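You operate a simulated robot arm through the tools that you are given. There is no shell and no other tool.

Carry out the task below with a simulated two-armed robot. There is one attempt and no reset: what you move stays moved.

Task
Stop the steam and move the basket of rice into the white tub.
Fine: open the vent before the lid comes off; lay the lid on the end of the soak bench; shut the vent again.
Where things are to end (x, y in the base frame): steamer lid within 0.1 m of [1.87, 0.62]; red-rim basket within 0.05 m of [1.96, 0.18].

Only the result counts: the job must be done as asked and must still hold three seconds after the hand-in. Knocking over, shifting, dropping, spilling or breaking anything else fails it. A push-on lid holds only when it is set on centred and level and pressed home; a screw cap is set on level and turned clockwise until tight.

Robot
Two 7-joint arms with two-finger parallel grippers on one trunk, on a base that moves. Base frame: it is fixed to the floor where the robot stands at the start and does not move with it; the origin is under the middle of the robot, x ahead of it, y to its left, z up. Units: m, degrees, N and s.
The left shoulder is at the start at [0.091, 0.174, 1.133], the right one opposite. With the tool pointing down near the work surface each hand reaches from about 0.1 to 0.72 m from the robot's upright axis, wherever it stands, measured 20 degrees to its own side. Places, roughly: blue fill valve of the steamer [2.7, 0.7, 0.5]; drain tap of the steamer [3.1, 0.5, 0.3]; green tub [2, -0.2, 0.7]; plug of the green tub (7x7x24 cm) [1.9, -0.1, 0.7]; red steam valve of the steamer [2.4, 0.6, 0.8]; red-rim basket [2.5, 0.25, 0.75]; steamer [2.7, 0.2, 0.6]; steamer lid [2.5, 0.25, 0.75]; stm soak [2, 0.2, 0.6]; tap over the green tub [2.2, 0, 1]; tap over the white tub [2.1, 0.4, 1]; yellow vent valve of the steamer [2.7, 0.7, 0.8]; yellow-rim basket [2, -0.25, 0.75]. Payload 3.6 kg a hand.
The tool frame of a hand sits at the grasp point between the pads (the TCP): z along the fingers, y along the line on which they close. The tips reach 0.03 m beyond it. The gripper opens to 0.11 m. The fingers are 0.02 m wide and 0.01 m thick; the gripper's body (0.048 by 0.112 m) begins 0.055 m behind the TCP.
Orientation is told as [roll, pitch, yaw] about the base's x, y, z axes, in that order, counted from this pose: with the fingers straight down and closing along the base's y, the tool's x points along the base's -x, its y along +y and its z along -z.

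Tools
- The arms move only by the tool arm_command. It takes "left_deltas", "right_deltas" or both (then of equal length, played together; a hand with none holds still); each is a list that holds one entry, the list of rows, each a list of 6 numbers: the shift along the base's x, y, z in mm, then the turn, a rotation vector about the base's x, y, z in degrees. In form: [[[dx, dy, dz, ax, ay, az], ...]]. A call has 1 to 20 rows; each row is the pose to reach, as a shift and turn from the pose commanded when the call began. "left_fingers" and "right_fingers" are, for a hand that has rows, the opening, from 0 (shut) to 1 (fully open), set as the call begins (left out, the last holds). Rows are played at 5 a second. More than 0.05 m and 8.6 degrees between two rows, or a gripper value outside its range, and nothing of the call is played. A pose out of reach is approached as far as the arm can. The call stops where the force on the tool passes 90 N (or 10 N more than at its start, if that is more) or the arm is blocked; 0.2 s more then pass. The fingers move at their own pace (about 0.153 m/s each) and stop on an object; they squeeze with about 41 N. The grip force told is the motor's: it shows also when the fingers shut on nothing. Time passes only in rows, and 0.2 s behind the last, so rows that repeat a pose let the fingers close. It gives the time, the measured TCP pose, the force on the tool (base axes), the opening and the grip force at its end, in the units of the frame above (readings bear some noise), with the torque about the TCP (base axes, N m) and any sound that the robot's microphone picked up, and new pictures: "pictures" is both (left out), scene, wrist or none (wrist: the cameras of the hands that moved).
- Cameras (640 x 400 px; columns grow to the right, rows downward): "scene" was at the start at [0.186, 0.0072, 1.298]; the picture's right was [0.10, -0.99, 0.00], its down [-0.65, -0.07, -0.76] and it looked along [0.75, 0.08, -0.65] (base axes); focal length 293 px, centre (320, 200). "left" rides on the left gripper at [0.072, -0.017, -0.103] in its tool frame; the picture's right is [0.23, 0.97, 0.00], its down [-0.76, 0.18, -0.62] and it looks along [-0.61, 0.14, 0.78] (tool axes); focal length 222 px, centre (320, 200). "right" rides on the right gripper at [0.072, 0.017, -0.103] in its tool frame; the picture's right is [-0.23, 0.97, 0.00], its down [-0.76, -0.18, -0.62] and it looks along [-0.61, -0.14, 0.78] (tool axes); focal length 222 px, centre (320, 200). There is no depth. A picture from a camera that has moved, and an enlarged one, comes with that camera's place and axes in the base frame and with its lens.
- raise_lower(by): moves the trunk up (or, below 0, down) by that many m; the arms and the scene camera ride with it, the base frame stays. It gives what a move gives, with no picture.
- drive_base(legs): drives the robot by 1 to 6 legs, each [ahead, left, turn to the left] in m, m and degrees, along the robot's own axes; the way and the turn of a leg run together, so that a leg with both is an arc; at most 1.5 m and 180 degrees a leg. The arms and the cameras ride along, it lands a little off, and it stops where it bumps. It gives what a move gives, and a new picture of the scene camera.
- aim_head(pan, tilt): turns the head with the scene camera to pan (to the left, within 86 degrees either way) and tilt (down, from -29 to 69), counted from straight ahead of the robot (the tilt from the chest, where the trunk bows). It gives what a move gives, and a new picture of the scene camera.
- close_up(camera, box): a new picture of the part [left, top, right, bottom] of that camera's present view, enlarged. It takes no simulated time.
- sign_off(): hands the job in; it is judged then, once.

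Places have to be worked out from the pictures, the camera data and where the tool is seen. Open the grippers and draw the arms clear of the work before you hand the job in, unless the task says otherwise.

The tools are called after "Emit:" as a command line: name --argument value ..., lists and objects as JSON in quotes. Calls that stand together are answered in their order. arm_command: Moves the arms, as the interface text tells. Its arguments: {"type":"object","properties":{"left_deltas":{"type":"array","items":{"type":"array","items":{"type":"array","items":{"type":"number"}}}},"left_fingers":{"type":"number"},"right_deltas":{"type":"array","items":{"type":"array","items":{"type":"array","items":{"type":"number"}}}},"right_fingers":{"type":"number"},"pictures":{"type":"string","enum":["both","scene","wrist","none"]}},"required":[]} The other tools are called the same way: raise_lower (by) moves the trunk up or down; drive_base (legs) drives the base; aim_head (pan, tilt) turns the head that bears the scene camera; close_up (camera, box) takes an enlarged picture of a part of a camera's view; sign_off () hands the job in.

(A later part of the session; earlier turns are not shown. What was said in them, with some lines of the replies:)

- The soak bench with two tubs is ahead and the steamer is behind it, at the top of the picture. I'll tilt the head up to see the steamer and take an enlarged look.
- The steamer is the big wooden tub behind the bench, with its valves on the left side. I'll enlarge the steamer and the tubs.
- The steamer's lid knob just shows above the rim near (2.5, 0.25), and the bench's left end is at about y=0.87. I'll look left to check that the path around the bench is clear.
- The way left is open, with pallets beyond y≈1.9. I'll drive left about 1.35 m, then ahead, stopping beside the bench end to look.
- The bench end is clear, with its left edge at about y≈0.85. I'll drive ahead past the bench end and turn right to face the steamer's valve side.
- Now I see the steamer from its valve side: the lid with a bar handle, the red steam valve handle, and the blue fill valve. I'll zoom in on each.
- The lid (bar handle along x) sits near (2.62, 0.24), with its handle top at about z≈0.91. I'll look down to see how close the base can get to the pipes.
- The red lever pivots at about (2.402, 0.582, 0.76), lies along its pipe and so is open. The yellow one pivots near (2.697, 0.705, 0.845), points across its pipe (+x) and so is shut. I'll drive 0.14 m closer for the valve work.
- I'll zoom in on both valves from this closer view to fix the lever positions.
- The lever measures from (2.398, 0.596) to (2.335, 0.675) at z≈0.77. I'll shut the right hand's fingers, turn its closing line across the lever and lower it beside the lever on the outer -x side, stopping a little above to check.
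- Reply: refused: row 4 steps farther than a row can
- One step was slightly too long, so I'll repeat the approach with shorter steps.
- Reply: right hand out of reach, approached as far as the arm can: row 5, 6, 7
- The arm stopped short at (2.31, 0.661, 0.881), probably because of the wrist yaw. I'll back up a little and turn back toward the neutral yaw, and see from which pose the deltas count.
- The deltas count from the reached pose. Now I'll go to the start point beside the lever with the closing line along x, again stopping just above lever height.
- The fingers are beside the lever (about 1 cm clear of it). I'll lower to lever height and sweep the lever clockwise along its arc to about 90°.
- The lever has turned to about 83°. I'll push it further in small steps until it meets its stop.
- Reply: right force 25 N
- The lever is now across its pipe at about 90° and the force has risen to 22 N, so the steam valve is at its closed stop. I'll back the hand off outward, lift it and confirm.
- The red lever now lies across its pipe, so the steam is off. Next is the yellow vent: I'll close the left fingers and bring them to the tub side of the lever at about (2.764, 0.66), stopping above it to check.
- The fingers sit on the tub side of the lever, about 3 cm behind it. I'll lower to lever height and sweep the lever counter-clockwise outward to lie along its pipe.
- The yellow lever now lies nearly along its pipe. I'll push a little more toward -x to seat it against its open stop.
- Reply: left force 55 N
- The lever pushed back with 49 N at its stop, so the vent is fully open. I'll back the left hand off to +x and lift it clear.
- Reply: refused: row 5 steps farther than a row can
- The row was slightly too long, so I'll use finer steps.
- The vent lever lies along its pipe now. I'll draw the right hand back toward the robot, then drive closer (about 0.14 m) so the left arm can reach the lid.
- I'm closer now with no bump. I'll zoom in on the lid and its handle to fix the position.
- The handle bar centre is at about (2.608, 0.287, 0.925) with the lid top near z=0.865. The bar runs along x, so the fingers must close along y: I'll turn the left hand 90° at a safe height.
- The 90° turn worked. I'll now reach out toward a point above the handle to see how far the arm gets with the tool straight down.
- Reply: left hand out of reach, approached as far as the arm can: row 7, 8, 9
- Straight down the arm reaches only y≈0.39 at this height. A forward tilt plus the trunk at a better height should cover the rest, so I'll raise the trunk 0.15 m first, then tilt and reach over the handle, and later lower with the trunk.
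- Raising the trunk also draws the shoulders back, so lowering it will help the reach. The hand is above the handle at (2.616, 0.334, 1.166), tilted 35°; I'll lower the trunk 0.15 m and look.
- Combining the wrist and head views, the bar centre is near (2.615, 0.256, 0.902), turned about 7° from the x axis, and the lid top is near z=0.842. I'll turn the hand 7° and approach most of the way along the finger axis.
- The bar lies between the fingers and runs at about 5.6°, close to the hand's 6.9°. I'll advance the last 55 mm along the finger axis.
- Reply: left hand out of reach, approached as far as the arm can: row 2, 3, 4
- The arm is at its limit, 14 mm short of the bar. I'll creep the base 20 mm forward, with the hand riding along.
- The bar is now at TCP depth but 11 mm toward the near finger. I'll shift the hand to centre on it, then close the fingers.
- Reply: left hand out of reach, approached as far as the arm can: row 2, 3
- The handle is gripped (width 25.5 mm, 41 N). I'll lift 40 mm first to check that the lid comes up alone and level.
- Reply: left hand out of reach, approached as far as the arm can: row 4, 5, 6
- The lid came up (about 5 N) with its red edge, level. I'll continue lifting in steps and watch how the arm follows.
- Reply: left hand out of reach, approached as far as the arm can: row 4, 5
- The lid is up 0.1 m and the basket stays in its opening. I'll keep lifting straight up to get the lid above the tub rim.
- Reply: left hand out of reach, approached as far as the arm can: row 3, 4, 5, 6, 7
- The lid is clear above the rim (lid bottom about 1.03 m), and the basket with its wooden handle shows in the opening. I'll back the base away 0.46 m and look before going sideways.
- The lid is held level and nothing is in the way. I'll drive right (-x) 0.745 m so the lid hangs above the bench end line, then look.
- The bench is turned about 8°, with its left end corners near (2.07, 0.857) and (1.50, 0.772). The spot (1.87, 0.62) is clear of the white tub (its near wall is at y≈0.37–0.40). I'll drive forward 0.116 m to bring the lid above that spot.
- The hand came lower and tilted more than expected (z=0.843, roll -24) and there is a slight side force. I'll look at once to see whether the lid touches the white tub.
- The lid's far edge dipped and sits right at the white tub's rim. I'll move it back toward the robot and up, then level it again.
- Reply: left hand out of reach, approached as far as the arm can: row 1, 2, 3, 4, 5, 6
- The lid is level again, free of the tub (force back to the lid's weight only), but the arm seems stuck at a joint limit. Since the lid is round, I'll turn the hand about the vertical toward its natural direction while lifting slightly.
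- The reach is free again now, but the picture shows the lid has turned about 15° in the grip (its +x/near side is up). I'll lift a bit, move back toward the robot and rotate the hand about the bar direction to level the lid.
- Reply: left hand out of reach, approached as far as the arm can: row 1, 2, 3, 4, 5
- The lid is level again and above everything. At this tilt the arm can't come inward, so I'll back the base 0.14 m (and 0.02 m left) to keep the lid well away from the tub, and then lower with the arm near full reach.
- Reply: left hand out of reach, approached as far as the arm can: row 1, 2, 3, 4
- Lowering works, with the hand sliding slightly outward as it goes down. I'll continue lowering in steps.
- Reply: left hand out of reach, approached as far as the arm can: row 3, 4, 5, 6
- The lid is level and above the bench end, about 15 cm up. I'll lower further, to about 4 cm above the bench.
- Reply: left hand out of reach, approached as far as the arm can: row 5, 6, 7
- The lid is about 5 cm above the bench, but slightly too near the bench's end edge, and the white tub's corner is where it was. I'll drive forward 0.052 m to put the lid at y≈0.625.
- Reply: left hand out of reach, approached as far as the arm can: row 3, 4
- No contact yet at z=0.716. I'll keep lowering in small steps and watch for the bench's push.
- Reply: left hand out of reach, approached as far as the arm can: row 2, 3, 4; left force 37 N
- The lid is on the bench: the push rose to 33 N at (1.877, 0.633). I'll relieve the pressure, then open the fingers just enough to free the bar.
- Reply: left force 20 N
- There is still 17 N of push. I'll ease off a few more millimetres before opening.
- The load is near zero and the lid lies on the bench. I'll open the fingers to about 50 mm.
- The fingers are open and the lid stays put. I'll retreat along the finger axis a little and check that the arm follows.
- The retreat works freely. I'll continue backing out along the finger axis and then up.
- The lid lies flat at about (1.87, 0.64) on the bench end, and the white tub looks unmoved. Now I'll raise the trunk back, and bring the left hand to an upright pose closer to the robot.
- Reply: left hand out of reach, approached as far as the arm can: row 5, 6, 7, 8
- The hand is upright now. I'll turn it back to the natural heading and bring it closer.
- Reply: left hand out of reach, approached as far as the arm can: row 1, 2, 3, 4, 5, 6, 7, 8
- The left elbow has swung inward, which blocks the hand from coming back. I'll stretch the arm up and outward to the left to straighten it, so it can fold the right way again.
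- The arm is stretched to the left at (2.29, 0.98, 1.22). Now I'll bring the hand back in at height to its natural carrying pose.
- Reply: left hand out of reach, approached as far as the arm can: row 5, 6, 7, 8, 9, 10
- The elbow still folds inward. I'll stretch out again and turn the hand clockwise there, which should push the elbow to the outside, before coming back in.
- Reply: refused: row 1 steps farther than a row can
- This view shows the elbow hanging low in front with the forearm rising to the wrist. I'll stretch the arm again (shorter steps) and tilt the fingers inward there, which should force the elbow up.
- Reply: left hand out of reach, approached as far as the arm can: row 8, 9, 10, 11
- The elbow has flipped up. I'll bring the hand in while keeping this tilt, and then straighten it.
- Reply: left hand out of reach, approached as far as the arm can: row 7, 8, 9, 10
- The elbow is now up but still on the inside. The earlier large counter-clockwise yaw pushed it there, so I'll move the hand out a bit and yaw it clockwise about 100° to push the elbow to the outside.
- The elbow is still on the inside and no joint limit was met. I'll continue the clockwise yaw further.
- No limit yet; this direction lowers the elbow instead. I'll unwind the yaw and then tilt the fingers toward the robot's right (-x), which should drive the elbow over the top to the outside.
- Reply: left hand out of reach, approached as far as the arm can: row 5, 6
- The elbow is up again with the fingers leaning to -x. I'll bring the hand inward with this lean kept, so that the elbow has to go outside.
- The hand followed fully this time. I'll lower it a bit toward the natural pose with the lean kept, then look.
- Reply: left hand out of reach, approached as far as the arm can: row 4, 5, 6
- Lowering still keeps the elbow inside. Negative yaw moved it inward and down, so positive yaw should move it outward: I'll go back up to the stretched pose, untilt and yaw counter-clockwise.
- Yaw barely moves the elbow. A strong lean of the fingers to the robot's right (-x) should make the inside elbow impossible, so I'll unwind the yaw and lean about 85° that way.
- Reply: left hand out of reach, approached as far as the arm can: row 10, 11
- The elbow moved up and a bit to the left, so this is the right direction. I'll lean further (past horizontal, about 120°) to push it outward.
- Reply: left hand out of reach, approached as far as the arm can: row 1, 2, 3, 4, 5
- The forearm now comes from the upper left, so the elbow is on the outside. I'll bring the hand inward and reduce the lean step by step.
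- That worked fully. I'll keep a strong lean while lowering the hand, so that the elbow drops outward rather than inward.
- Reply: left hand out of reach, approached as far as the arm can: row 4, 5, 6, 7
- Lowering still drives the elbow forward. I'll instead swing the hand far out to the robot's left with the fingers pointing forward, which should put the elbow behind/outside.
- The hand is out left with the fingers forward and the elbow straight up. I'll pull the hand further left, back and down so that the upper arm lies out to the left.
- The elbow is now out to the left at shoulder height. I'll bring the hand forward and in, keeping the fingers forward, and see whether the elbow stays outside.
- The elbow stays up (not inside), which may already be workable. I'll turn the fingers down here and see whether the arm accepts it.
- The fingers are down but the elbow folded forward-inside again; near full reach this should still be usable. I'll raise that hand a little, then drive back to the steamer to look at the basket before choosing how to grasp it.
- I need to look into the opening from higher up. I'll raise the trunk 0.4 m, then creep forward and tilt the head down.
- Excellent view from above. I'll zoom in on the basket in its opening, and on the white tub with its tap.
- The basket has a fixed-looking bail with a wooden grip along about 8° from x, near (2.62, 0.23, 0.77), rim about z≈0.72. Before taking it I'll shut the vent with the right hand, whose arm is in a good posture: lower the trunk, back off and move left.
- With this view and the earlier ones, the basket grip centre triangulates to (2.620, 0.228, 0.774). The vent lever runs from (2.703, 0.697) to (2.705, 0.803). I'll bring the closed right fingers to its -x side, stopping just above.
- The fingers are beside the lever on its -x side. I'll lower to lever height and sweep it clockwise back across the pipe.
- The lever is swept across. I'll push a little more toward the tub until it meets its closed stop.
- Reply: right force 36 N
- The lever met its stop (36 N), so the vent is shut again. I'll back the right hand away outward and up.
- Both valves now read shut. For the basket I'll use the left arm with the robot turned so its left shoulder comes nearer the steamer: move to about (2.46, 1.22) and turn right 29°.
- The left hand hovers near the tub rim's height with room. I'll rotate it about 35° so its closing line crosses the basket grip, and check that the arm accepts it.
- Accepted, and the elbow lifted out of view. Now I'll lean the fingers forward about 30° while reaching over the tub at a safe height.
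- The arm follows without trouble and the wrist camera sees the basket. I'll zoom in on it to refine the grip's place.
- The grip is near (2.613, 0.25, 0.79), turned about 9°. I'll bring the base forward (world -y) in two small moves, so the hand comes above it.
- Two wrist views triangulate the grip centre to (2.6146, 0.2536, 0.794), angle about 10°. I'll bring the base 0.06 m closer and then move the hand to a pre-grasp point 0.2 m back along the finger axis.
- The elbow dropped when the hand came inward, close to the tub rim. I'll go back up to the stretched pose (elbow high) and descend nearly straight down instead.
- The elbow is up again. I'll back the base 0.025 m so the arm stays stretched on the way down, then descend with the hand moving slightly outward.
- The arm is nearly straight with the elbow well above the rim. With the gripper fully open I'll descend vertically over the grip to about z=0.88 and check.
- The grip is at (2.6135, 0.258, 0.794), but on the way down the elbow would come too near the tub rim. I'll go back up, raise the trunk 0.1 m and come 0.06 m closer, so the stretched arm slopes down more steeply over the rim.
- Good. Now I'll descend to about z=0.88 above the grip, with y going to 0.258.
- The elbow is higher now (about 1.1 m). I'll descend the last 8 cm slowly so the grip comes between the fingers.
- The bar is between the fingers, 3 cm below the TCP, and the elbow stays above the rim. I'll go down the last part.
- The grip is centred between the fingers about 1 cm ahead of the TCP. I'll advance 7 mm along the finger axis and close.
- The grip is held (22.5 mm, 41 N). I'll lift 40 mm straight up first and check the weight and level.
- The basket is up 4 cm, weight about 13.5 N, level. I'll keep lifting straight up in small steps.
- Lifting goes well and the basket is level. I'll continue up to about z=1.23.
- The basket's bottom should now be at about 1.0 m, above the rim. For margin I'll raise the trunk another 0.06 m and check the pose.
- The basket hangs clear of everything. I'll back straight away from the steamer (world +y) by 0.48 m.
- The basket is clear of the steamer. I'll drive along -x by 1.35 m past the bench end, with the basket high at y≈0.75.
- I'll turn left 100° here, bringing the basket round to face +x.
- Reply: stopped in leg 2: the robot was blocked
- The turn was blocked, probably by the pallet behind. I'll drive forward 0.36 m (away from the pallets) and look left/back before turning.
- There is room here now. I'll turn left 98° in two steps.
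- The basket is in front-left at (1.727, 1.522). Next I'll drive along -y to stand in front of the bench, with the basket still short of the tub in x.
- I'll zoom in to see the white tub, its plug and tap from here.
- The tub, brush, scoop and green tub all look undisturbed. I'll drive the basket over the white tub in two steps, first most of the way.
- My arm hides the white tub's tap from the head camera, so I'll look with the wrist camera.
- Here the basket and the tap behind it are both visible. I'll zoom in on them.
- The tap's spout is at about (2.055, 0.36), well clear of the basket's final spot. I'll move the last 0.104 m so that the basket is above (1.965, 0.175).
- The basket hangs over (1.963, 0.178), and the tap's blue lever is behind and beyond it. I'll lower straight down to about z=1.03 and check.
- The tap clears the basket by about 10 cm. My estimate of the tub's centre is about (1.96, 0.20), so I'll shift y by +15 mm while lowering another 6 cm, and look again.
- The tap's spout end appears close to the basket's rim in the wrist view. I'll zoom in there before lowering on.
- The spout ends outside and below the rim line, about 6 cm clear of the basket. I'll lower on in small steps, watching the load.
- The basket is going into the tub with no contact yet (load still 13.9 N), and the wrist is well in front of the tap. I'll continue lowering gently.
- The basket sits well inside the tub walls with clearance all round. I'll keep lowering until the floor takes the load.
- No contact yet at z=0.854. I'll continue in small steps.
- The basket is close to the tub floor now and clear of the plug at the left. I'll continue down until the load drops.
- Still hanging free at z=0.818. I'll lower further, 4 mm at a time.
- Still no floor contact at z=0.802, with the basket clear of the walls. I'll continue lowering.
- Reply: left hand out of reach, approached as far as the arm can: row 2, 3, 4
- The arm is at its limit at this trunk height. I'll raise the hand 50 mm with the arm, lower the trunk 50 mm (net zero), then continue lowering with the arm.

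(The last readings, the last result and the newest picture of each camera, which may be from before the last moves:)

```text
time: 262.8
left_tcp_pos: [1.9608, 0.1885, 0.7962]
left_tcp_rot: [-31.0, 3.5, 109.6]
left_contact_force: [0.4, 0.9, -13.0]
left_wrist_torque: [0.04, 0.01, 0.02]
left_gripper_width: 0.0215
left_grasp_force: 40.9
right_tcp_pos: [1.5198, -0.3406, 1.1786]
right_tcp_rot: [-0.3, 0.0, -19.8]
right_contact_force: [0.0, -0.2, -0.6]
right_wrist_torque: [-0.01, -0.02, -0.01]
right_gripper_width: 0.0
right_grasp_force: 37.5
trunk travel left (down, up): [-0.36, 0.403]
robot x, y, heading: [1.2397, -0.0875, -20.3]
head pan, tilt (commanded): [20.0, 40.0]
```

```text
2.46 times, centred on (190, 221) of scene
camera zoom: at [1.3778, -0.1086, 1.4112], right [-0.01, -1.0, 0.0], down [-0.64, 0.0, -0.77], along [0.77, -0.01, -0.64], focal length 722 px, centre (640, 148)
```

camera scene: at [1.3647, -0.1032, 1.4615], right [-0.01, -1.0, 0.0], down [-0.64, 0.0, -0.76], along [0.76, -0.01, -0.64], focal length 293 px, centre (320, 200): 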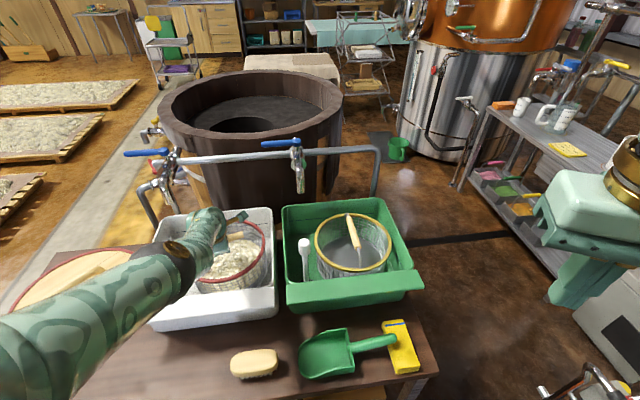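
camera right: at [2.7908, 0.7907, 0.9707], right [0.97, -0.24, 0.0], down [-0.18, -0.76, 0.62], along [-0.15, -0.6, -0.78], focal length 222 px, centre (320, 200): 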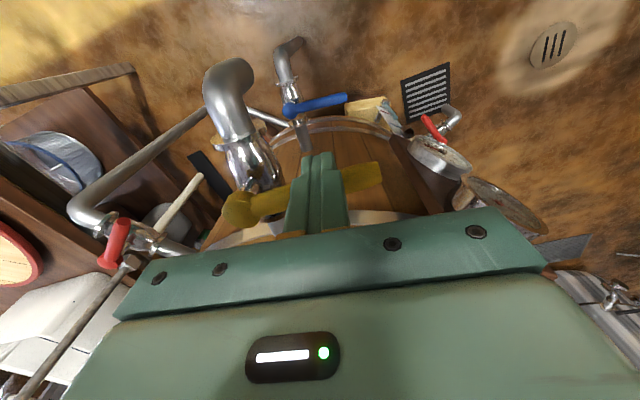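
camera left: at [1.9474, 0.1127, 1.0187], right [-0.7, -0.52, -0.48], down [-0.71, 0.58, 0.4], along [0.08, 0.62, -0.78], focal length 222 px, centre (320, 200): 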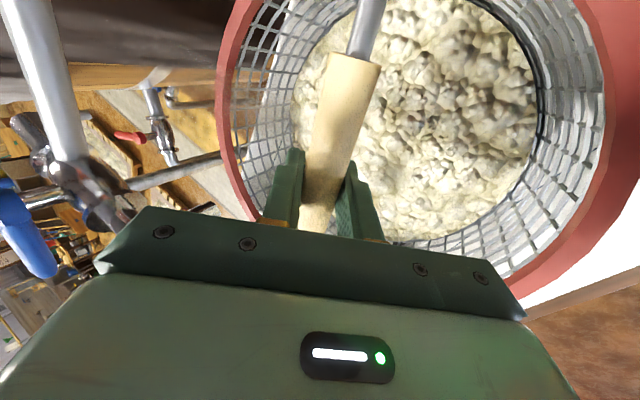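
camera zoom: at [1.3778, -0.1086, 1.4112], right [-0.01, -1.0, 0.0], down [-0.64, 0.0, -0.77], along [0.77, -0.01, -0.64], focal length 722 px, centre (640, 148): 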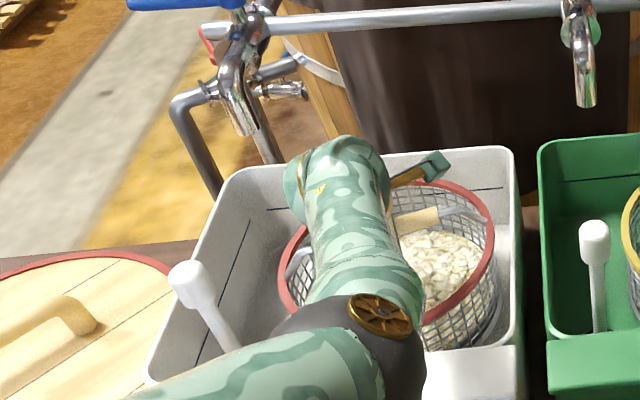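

The pose held, and the basket is clear of the walls. I'll nudge y by +5 mm and keep lowering in small steps.

Emit:
arm_command --left_deltas '[[[0, 2, -4, 0, 0, 0], [0, 4, -8, 0, 0, 0], [0, 5, -12, 0, 0, 0], [0, 5, -16, 0, 0, 0], [0, 5, -20, 0, 0, 0]]]' --pictures "none"

```text
time: 264.0
left_tcp_pos: [1.9626, 0.1913, 0.7801]
left_tcp_rot: [-31.4, 3.5, 109.4]
left_contact_force: [2.6, -8.4, 10.1]
left_wrist_torque: [1.28, 0.34, 0.02]
left_gripper_width: 0.0218
left_grasp_force: 40.9
right_tcp_pos: [1.518, -0.3429, 1.1784]
right_tcp_rot: [-0.2, 0.0, -19.9]
right_contact_force: [0.2, 0.1, -0.4]
right_wrist_torque: [0.02, 0.02, -0.04]
right_gripper_width: 0.0001
right_grasp_force: 37.8
trunk travel left (down, up): [-0.36, 0.403]
robot x, y, heading: [1.2392, -0.0882, -20.7]
head pan, tilt (commanded): [20.0, 40.0]
```

The tub floor has taken the load (contact at z≈0.78). I'll ease the pressure up a few millimetres and look.

Emit:
arm_command --left_deltas '[[[0, -1, 2, 0, 0, 0], [0, -2, 4, 0, 0, 0], [0, -2, 4, 0, 0, 0]]]' --pictures "both"

Emit:
close_up --camera "scene" --box '[60, 140, 320, 302]'

```text
time: 264.8
left_tcp_pos: [1.9613, 0.1917, 0.7806]
left_tcp_rot: [-30.9, 3.4, 109.6]
left_contact_force: [3.2, -0.7, -2.9]
left_wrist_torque: [0.23, 0.09, -0.26]
left_gripper_width: 0.0218
left_grasp_force: 40.6
right_tcp_pos: [1.52, -0.3396, 1.1787]
right_tcp_rot: [-0.3, 0.1, -19.9]
right_contact_force: [-0.1, 0.2, -0.1]
right_wrist_torque: [0.0, 0.01, -0.01]
right_gripper_width: 0.0
right_grasp_force: 37.9
trunk travel left (down, up): [-0.36, 0.403]
robot x, y, heading: [1.2364, -0.084, -20.6]
head pan, tilt (commanded): [20.0, 40.0]
camera scene: at [1.3773, -0.1093, 1.4111], right [-0.01, -1.0, 0.0], down [-0.64, 0.0, -0.77], along [0.77, -0.01, -0.64], focal length 293 px, centre (320, 200)
camera left: at [1.9475, 0.1169, 0.8808], right [-0.7, -0.52, -0.49], down [-0.71, 0.58, 0.4], along [0.08, 0.62, -0.78], focal length 222 px, centre (320, 200)
```

scene: 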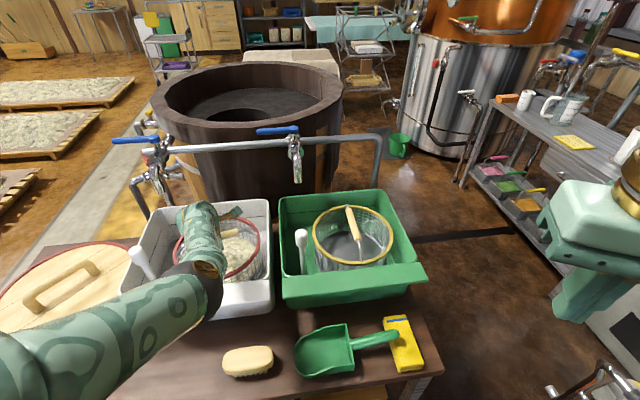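
left: 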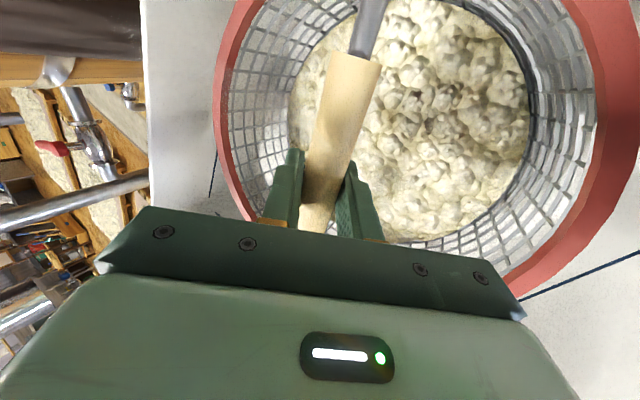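

```text
2.46 times, centred on (190, 221) of scene
camera zoom: at [1.3773, -0.1093, 1.4111], right [-0.01, -1.0, 0.0], down [-0.64, 0.0, -0.77], along [0.77, -0.01, -0.64], focal length 722 px, centre (640, 148)
```

zoom: 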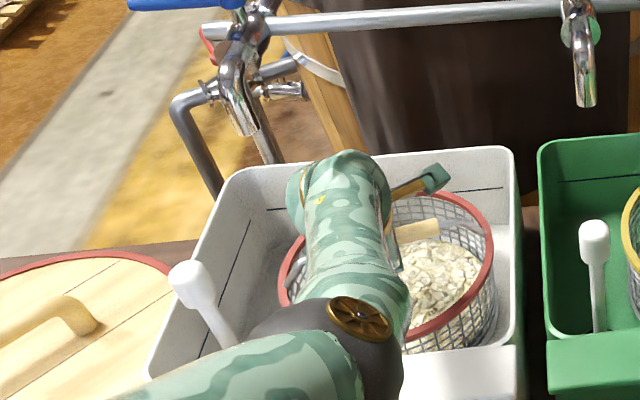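

The basket stands on the tub floor at (1.961, 0.192), with nearly all the weight off the hand. I'll open the gripper fully, as it was on the approach.

Emit:
arm_command --left_deltas '[[[0, 0, 0, 0, 0, 0], [0, 0, 0, 0, 0, 0], [0, 0, 0, 0, 0, 0]]]' --left_fingers 1 --pictures "both"

```text
time: 265.6
left_tcp_pos: [1.9602, 0.1909, 0.7812]
left_tcp_rot: [-31.0, 3.6, 109.6]
left_contact_force: [-0.2, -0.2, 0.5]
left_wrist_torque: [-0.02, 0.01, 0.01]
left_gripper_width: 0.11
left_grasp_force: 0.1
right_tcp_pos: [1.519, -0.3411, 1.1777]
right_tcp_rot: [-0.3, 0.1, -19.7]
right_contact_force: [0.6, 0.5, 0.0]
right_wrist_torque: [0.01, -0.02, -0.01]
right_gripper_width: 0.0
right_grasp_force: 38.0
trunk travel left (down, up): [-0.36, 0.403]
robot x, y, heading: [1.2383, -0.0867, -20.4]
head pan, tilt (commanded): [20.0, 40.0]
camera scene: at [1.3766, -0.1094, 1.4112], right [-0.01, -1.0, 0.0], down [-0.64, 0.0, -0.77], along [0.77, -0.01, -0.64], focal length 293 px, centre (320, 200)
camera left: at [1.9475, 0.1165, 0.8819], right [-0.7, -0.52, -0.49], down [-0.71, 0.58, 0.39], along [0.08, 0.62, -0.78], focal length 222 px, centre (320, 200)
```

scene: 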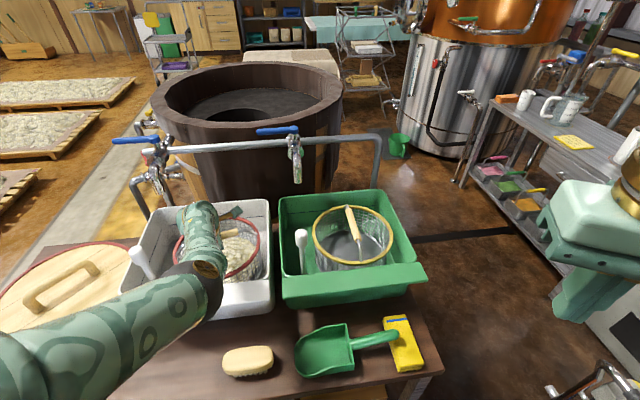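
left: 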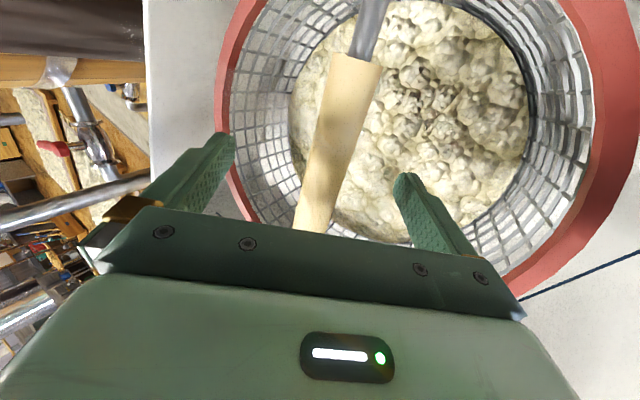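

The grip is free between the open fingers and the basket stays put. I'll withdraw slightly along the finger axis and then straight up.

Emit:
arm_command --left_deltas '[[[-4, -1, 7, 0, 0, 0], [-7, -3, 15, 0, 0, 0], [-9, -3, 27, 0, 0, 0], [-10, -4, 42, 0, 0, 0], [-11, -4, 60, 0, 0, 0], [-11, -4, 80, 0, 0, 0]]]' --left_fingers 1 --pictures "both"

```text
time: 267.0
left_tcp_pos: [1.9498, 0.187, 0.8602]
left_tcp_rot: [-31.0, 3.7, 109.5]
left_contact_force: [-0.3, 0.7, 1.1]
left_wrist_torque: [0.0, 0.02, -0.01]
left_gripper_width: 0.1099
left_grasp_force: 0.0
right_tcp_pos: [1.5188, -0.3406, 1.1784]
right_tcp_rot: [-0.2, 0.0, -19.8]
right_contact_force: [-0.7, -0.1, -0.1]
right_wrist_torque: [-0.02, 0.03, -0.02]
right_gripper_width: 0.0
right_grasp_force: 37.6
trunk travel left (down, up): [-0.36, 0.403]
robot x, y, heading: [1.2388, -0.0876, -20.7]
head pan, tilt (commanded): [20.0, 40.0]
camera scene: at [1.3764, -0.1096, 1.4112], right [-0.01, -1.0, 0.0], down [-0.64, 0.0, -0.77], along [0.77, -0.01, -0.64], focal length 293 px, centre (320, 200)
camera left: at [1.9353, 0.1118, 0.9616], right [-0.7, -0.52, -0.49], down [-0.71, 0.58, 0.39], along [0.08, 0.62, -0.78], focal length 222 px, centre (320, 200)
```

scene: 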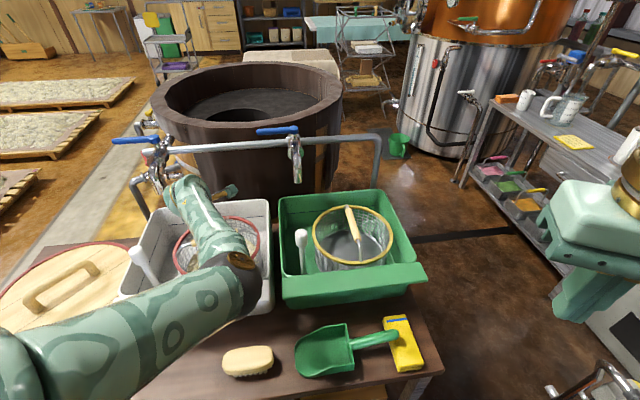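
left: 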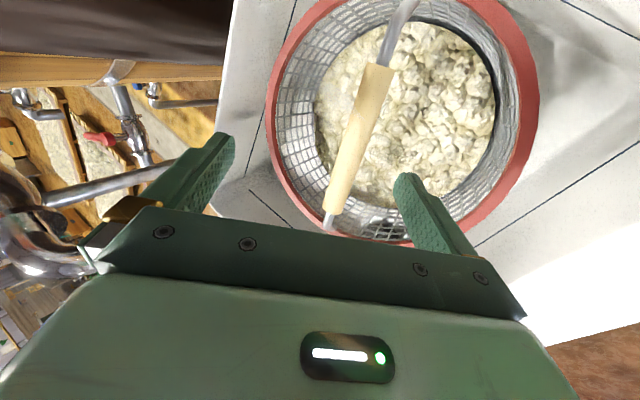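

The hand is clear of the grip. I'll raise it well above the tub.

Emit:
arm_command --left_deltas '[[[0, 0, 30, 0, 0, 0], [0, 0, 60, 0, 0, 0], [-2, -2, 90, 0, 0, 0], [-4, -4, 120, 0, 0, 0], [-6, -6, 150, 0, 0, 0], [-8, -8, 180, 0, 0, 0], [-10, -10, 210, 0, 0, 0], [-10, -10, 240, 0, 0, 0], [-10, -10, 270, 0, 0, 0]]]' --left_fingers 1 --pictures "both"

```text
time: 269.0
left_tcp_pos: [1.9396, 0.1771, 1.1324]
left_tcp_rot: [-31.0, 3.6, 109.7]
left_contact_force: [0.0, 0.4, -0.5]
left_wrist_torque: [-0.02, 0.0, 0.0]
left_gripper_width: 0.1098
left_grasp_force: 0.2
right_tcp_pos: [1.5178, -0.3403, 1.1772]
right_tcp_rot: [-0.3, 0.0, -19.8]
right_contact_force: [-0.1, 0.0, -0.8]
right_wrist_torque: [0.02, 0.01, -0.03]
right_gripper_width: 0.0
right_grasp_force: 37.9
trunk travel left (down, up): [-0.36, 0.403]
robot x, y, heading: [1.238, -0.0877, -20.5]
head pan, tilt (commanded): [20.0, 40.0]
camera scene: at [1.3762, -0.1095, 1.4113], right [-0.01, -1.0, 0.0], down [-0.64, 0.0, -0.77], along [0.77, -0.01, -0.64], focal length 293 px, centre (320, 200)
camera left: at [1.926, 0.1021, 1.2334], right [-0.7, -0.52, -0.49], down [-0.71, 0.58, 0.39], along [0.08, 0.62, -0.78], focal length 222 px, centre (320, 200)
```

scene: 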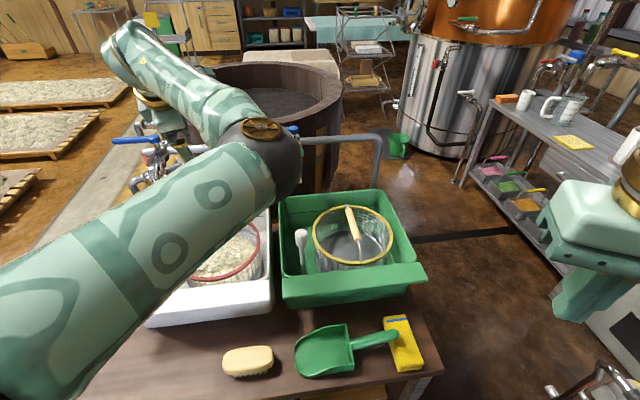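
left: 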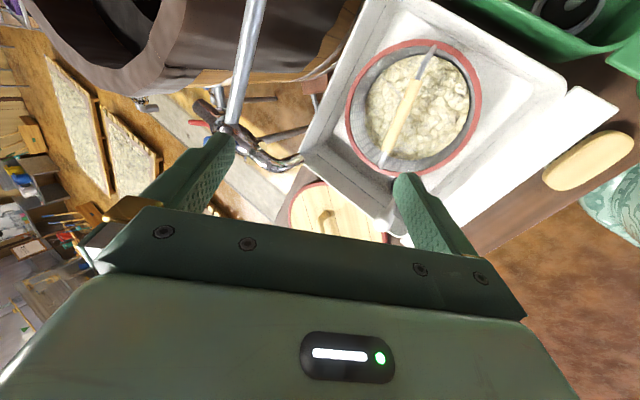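

The basket stands in the middle of the white tub and the lid is on the bench end. I'll back the robot straight away from the bench.

Emit:
drive_base --legs '[[-0.422, -0.158, 0]]'

Emit:
aim_head --pan 22 --tilt 35

```text
time: 271.7
left_tcp_pos: [1.4938, 0.1776, 1.1315]
left_tcp_rot: [-31.0, 3.6, 110.0]
left_contact_force: [-0.9, 0.2, 0.2]
left_wrist_torque: [-0.02, -0.04, 0.02]
left_gripper_width: 0.1101
left_grasp_force: 0.0
right_tcp_pos: [1.0739, -0.3414, 1.1787]
right_tcp_rot: [-0.2, 0.1, -19.5]
right_contact_force: [0.4, 0.1, 0.7]
right_wrist_torque: [0.02, -0.04, -0.01]
right_gripper_width: 0.0001
right_grasp_force: 37.3
trunk travel left (down, up): [-0.36, 0.403]
robot x, y, heading: [0.7945, -0.0886, -20.1]
head pan, tilt (commanded): [20.0, 40.0]
camera scene: at [0.9307, -0.1115, 1.4113], right [0.0, -1.0, 0.0], down [-0.64, 0.0, -0.77], along [0.77, 0.0, -0.64], focal length 293 px, centre (320, 200)
```

scene: 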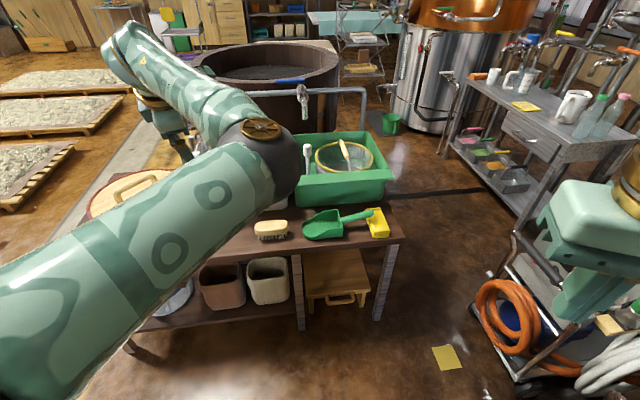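

```text
time: 272.4
left_tcp_pos: [1.4931, 0.1786, 1.1312]
left_tcp_rot: [-30.9, 3.6, 109.9]
left_contact_force: [0.0, 0.3, -0.3]
left_wrist_torque: [0.02, 0.0, -0.01]
left_gripper_width: 0.11
left_grasp_force: 0.1
right_tcp_pos: [1.0743, -0.3415, 1.1779]
right_tcp_rot: [-0.3, 0.1, -19.4]
right_contact_force: [0.5, 0.3, 0.9]
right_wrist_torque: [0.0, 0.0, 0.0]
right_gripper_width: 0.0
right_grasp_force: 37.5
trunk travel left (down, up): [-0.36, 0.403]
robot x, y, heading: [0.7941, -0.0922, -19.9]
head pan, tilt (commanded): [22.0, 35.0]
camera scene: at [0.9344, -0.1085, 1.4187], right [0.03, -1.0, 0.0], down [-0.57, -0.02, -0.82], along [0.82, 0.03, -0.57], focal length 293 px, centre (320, 200)
```

scene: 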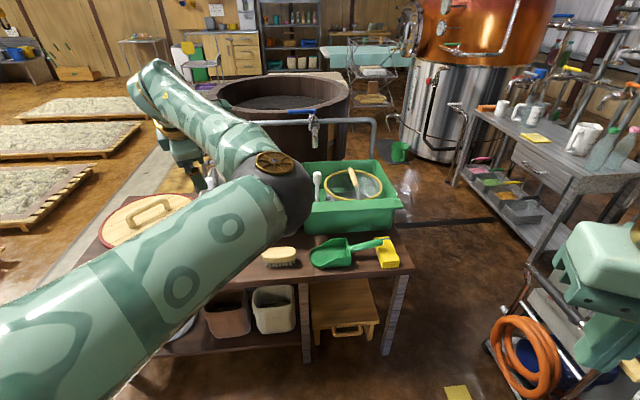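

I'll turn the robot left 45° to swing the left arm away from the bench and get a free view for a final check.

Emit:
drive_base --legs '[[-0.1, 0, 0], [0, 0, 45]]'

Emit:
aim_head --pan -18 --tilt 28

```text
time: 275.6
left_tcp_pos: [1.0061, 0.6295, 1.1317]
left_tcp_rot: [-30.9, 3.6, 154.7]
left_contact_force: [-0.3, 0.5, -0.3]
left_wrist_torque: [-0.01, -0.04, 0.02]
left_gripper_width: 0.1101
left_grasp_force: 0.0
right_tcp_pos: [1.0764, -0.0351, 1.1786]
right_tcp_rot: [-0.3, 0.1, 25.4]
right_contact_force: [-0.9, 0.6, 0.4]
right_wrist_torque: [-0.01, 0.0, -0.01]
right_gripper_width: 0.0002
right_grasp_force: 38.0
trunk travel left (down, up): [-0.36, 0.403]
robot x, y, heading: [0.6965, -0.0557, 24.8]
head pan, tilt (commanded): [22.0, 35.0]
camera scene: at [0.8108, 0.0303, 1.4188], right [0.73, -0.68, 0.0], down [-0.39, -0.42, -0.82], along [0.56, 0.6, -0.57], focal length 293 px, centre (320, 200)
```

scene: 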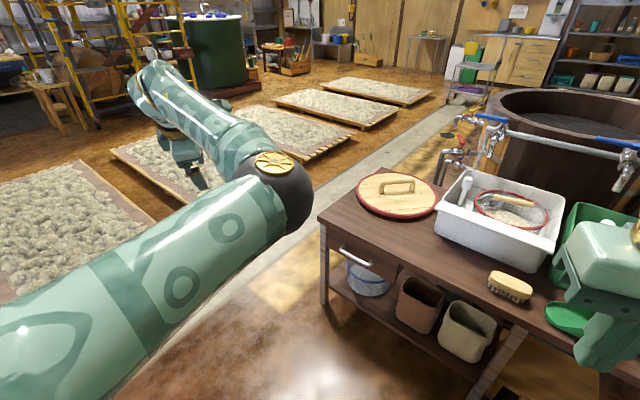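

```text
time: 276.6
left_tcp_pos: [1.0058, 0.6288, 1.1311]
left_tcp_rot: [-30.9, 3.6, 154.7]
left_contact_force: [-0.2, 1.3, -0.6]
left_wrist_torque: [-0.01, -0.01, -0.01]
left_gripper_width: 0.1099
left_grasp_force: 0.0
right_tcp_pos: [1.0767, -0.0346, 1.1775]
right_tcp_rot: [-0.2, 0.1, 25.5]
right_contact_force: [-0.1, -0.5, -0.4]
right_wrist_torque: [-0.03, 0.01, 0.01]
right_gripper_width: 0.0001
right_grasp_force: 37.4
trunk travel left (down, up): [-0.36, 0.403]
robot x, y, heading: [0.7003, -0.0564, 24.9]
head pan, tilt (commanded): [-18.0, 28.0]
camera scene: at [0.8411, -0.0232, 1.4297], right [0.12, -0.99, 0.0], down [-0.47, -0.06, -0.88], along [0.88, 0.1, -0.47], focal length 293 px, centre (320, 200)
```

scene: 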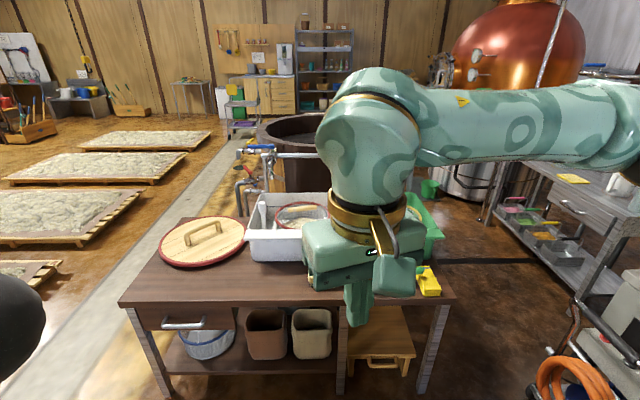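

Everything looks in order. I'll open the right gripper too, pull that hand back a little, and zoom in for the final check of lid, basket and valves.

Emit:
arm_command --right_deltas '[[[-20, -10, 0, 0, 0, 0], [-40, -20, 0, 0, 0, 0], [-60, -30, 0, 0, 0, 0], [-60, -30, 0, 0, 0, 0]]]' --right_fingers 1 --pictures "none"

Emit:
aim_head --pan 5 --tilt 30

Emit:
close_up --camera "scene" --box '[240, 100, 560, 300]'

```text
time: 277.6
left_tcp_pos: [1.0057, 0.6282, 1.1305]
left_tcp_rot: [-30.9, 3.6, 154.6]
left_contact_force: [0.4, -0.3, 0.0]
left_wrist_torque: [0.01, 0.0, -0.02]
left_gripper_width: 0.11
left_grasp_force: 0.1
right_tcp_pos: [1.0146, -0.0657, 1.1774]
right_tcp_rot: [-0.3, 0.0, 25.5]
right_contact_force: [0.5, 0.2, -0.4]
right_wrist_torque: [-0.01, 0.01, -0.03]
right_gripper_width: 0.11
right_grasp_force: 0.1
trunk travel left (down, up): [-0.36, 0.403]
robot x, y, heading: [0.6993, -0.0563, 24.7]
head pan, tilt (commanded): [-18.0, 28.0]
```

```text
time: 278.5
left_tcp_pos: [1.0062, 0.6292, 1.131]
left_tcp_rot: [-31.1, 3.6, 154.6]
left_contact_force: [0.2, -0.1, -0.5]
left_wrist_torque: [0.0, 0.0, 0.02]
left_gripper_width: 0.11
left_grasp_force: 0.1
right_tcp_pos: [1.0155, -0.0653, 1.1781]
right_tcp_rot: [-0.3, 0.2, 25.4]
right_contact_force: [-0.5, -0.5, -0.2]
right_wrist_torque: [0.0, -0.01, 0.02]
right_gripper_width: 0.11
right_grasp_force: 0.0
trunk travel left (down, up): [-0.36, 0.403]
robot x, y, heading: [0.6998, -0.0546, 24.8]
head pan, tilt (commanded): [5.0, 30.0]
camera scene: at [0.8291, 0.0107, 1.4266], right [0.5, -0.87, 0.0], down [-0.43, -0.25, -0.87], along [0.75, 0.43, -0.5], focal length 293 px, centre (320, 200)
```

scene: 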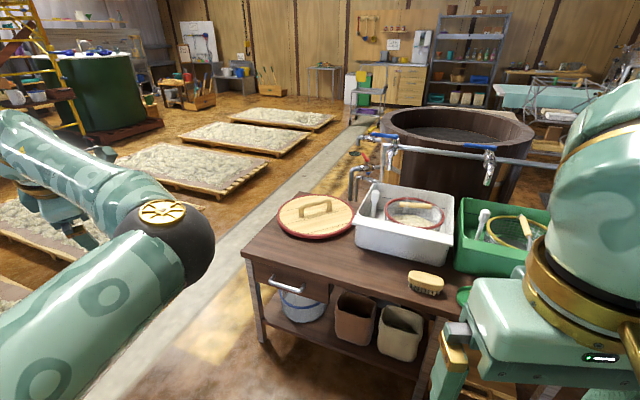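

```text
2.00 times, centred on (400, 200) of scene
camera zoom: at [0.8291, 0.0107, 1.4266], right [0.5, -0.87, 0.0], down [-0.43, -0.25, -0.87], along [0.75, 0.43, -0.5], focal length 587 px, centre (160, 200)
```

zoom: 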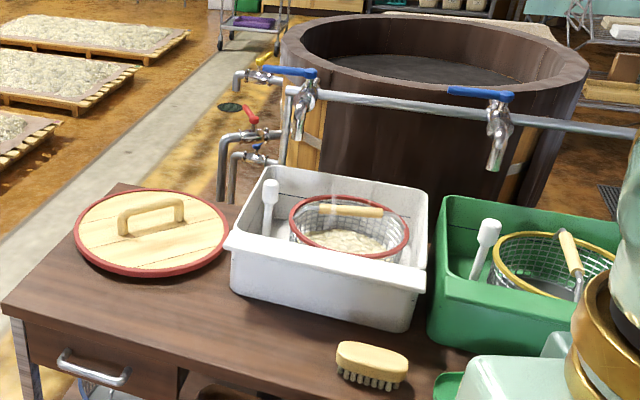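

The lid lies flat at about (1.86, 0.62), the basket stands in the white tub at about (1.96–1.98, 0.19), and both valves are shut. The grippers are open and the arms are clear, so I'll hand the job in.

Emit:
sign_off

```text
The job is handed in.
```

The job is handed in. The steam is off, and the basket of rice is standing in the white tub.

| Item | Asked | Where it ended |
|---|---|---|
| Steam valve (red) | shut | turned across its pipe, against its stop |
| Vent valve (yellow) | open before the lid comes off, then shut | opened before the lid was lifted, shut again after the lid was off |
| Steamer lid | within 0.1 m of [1.87, 0.62] | flat on the bench end, about [1.86, 0.62] |
| Red-rim basket | within 0.05 m of [1.96, 0.18] | on the tub floor, about [1.96, 0.19] |

Three things happened along the way that could count against the result:

- **Lid against the white tub:** on the way to the bench the lid's far edge pressed lightly (about 5–6 N) on the tub's rim. In later pictures the tub was where it had been, to within about 1 cm.
- **Vent timing:** I shut the vent before taking the basket out, with the steam already off.
- **Base blocked once:** while I was carrying the basket the base was stopped during a turn, probably by a pallet behind it. I drove away and turned elsewhere, and the pallets looked undisturbed afterwards.

At hand-in both grippers were open and the arms were clear of the work.
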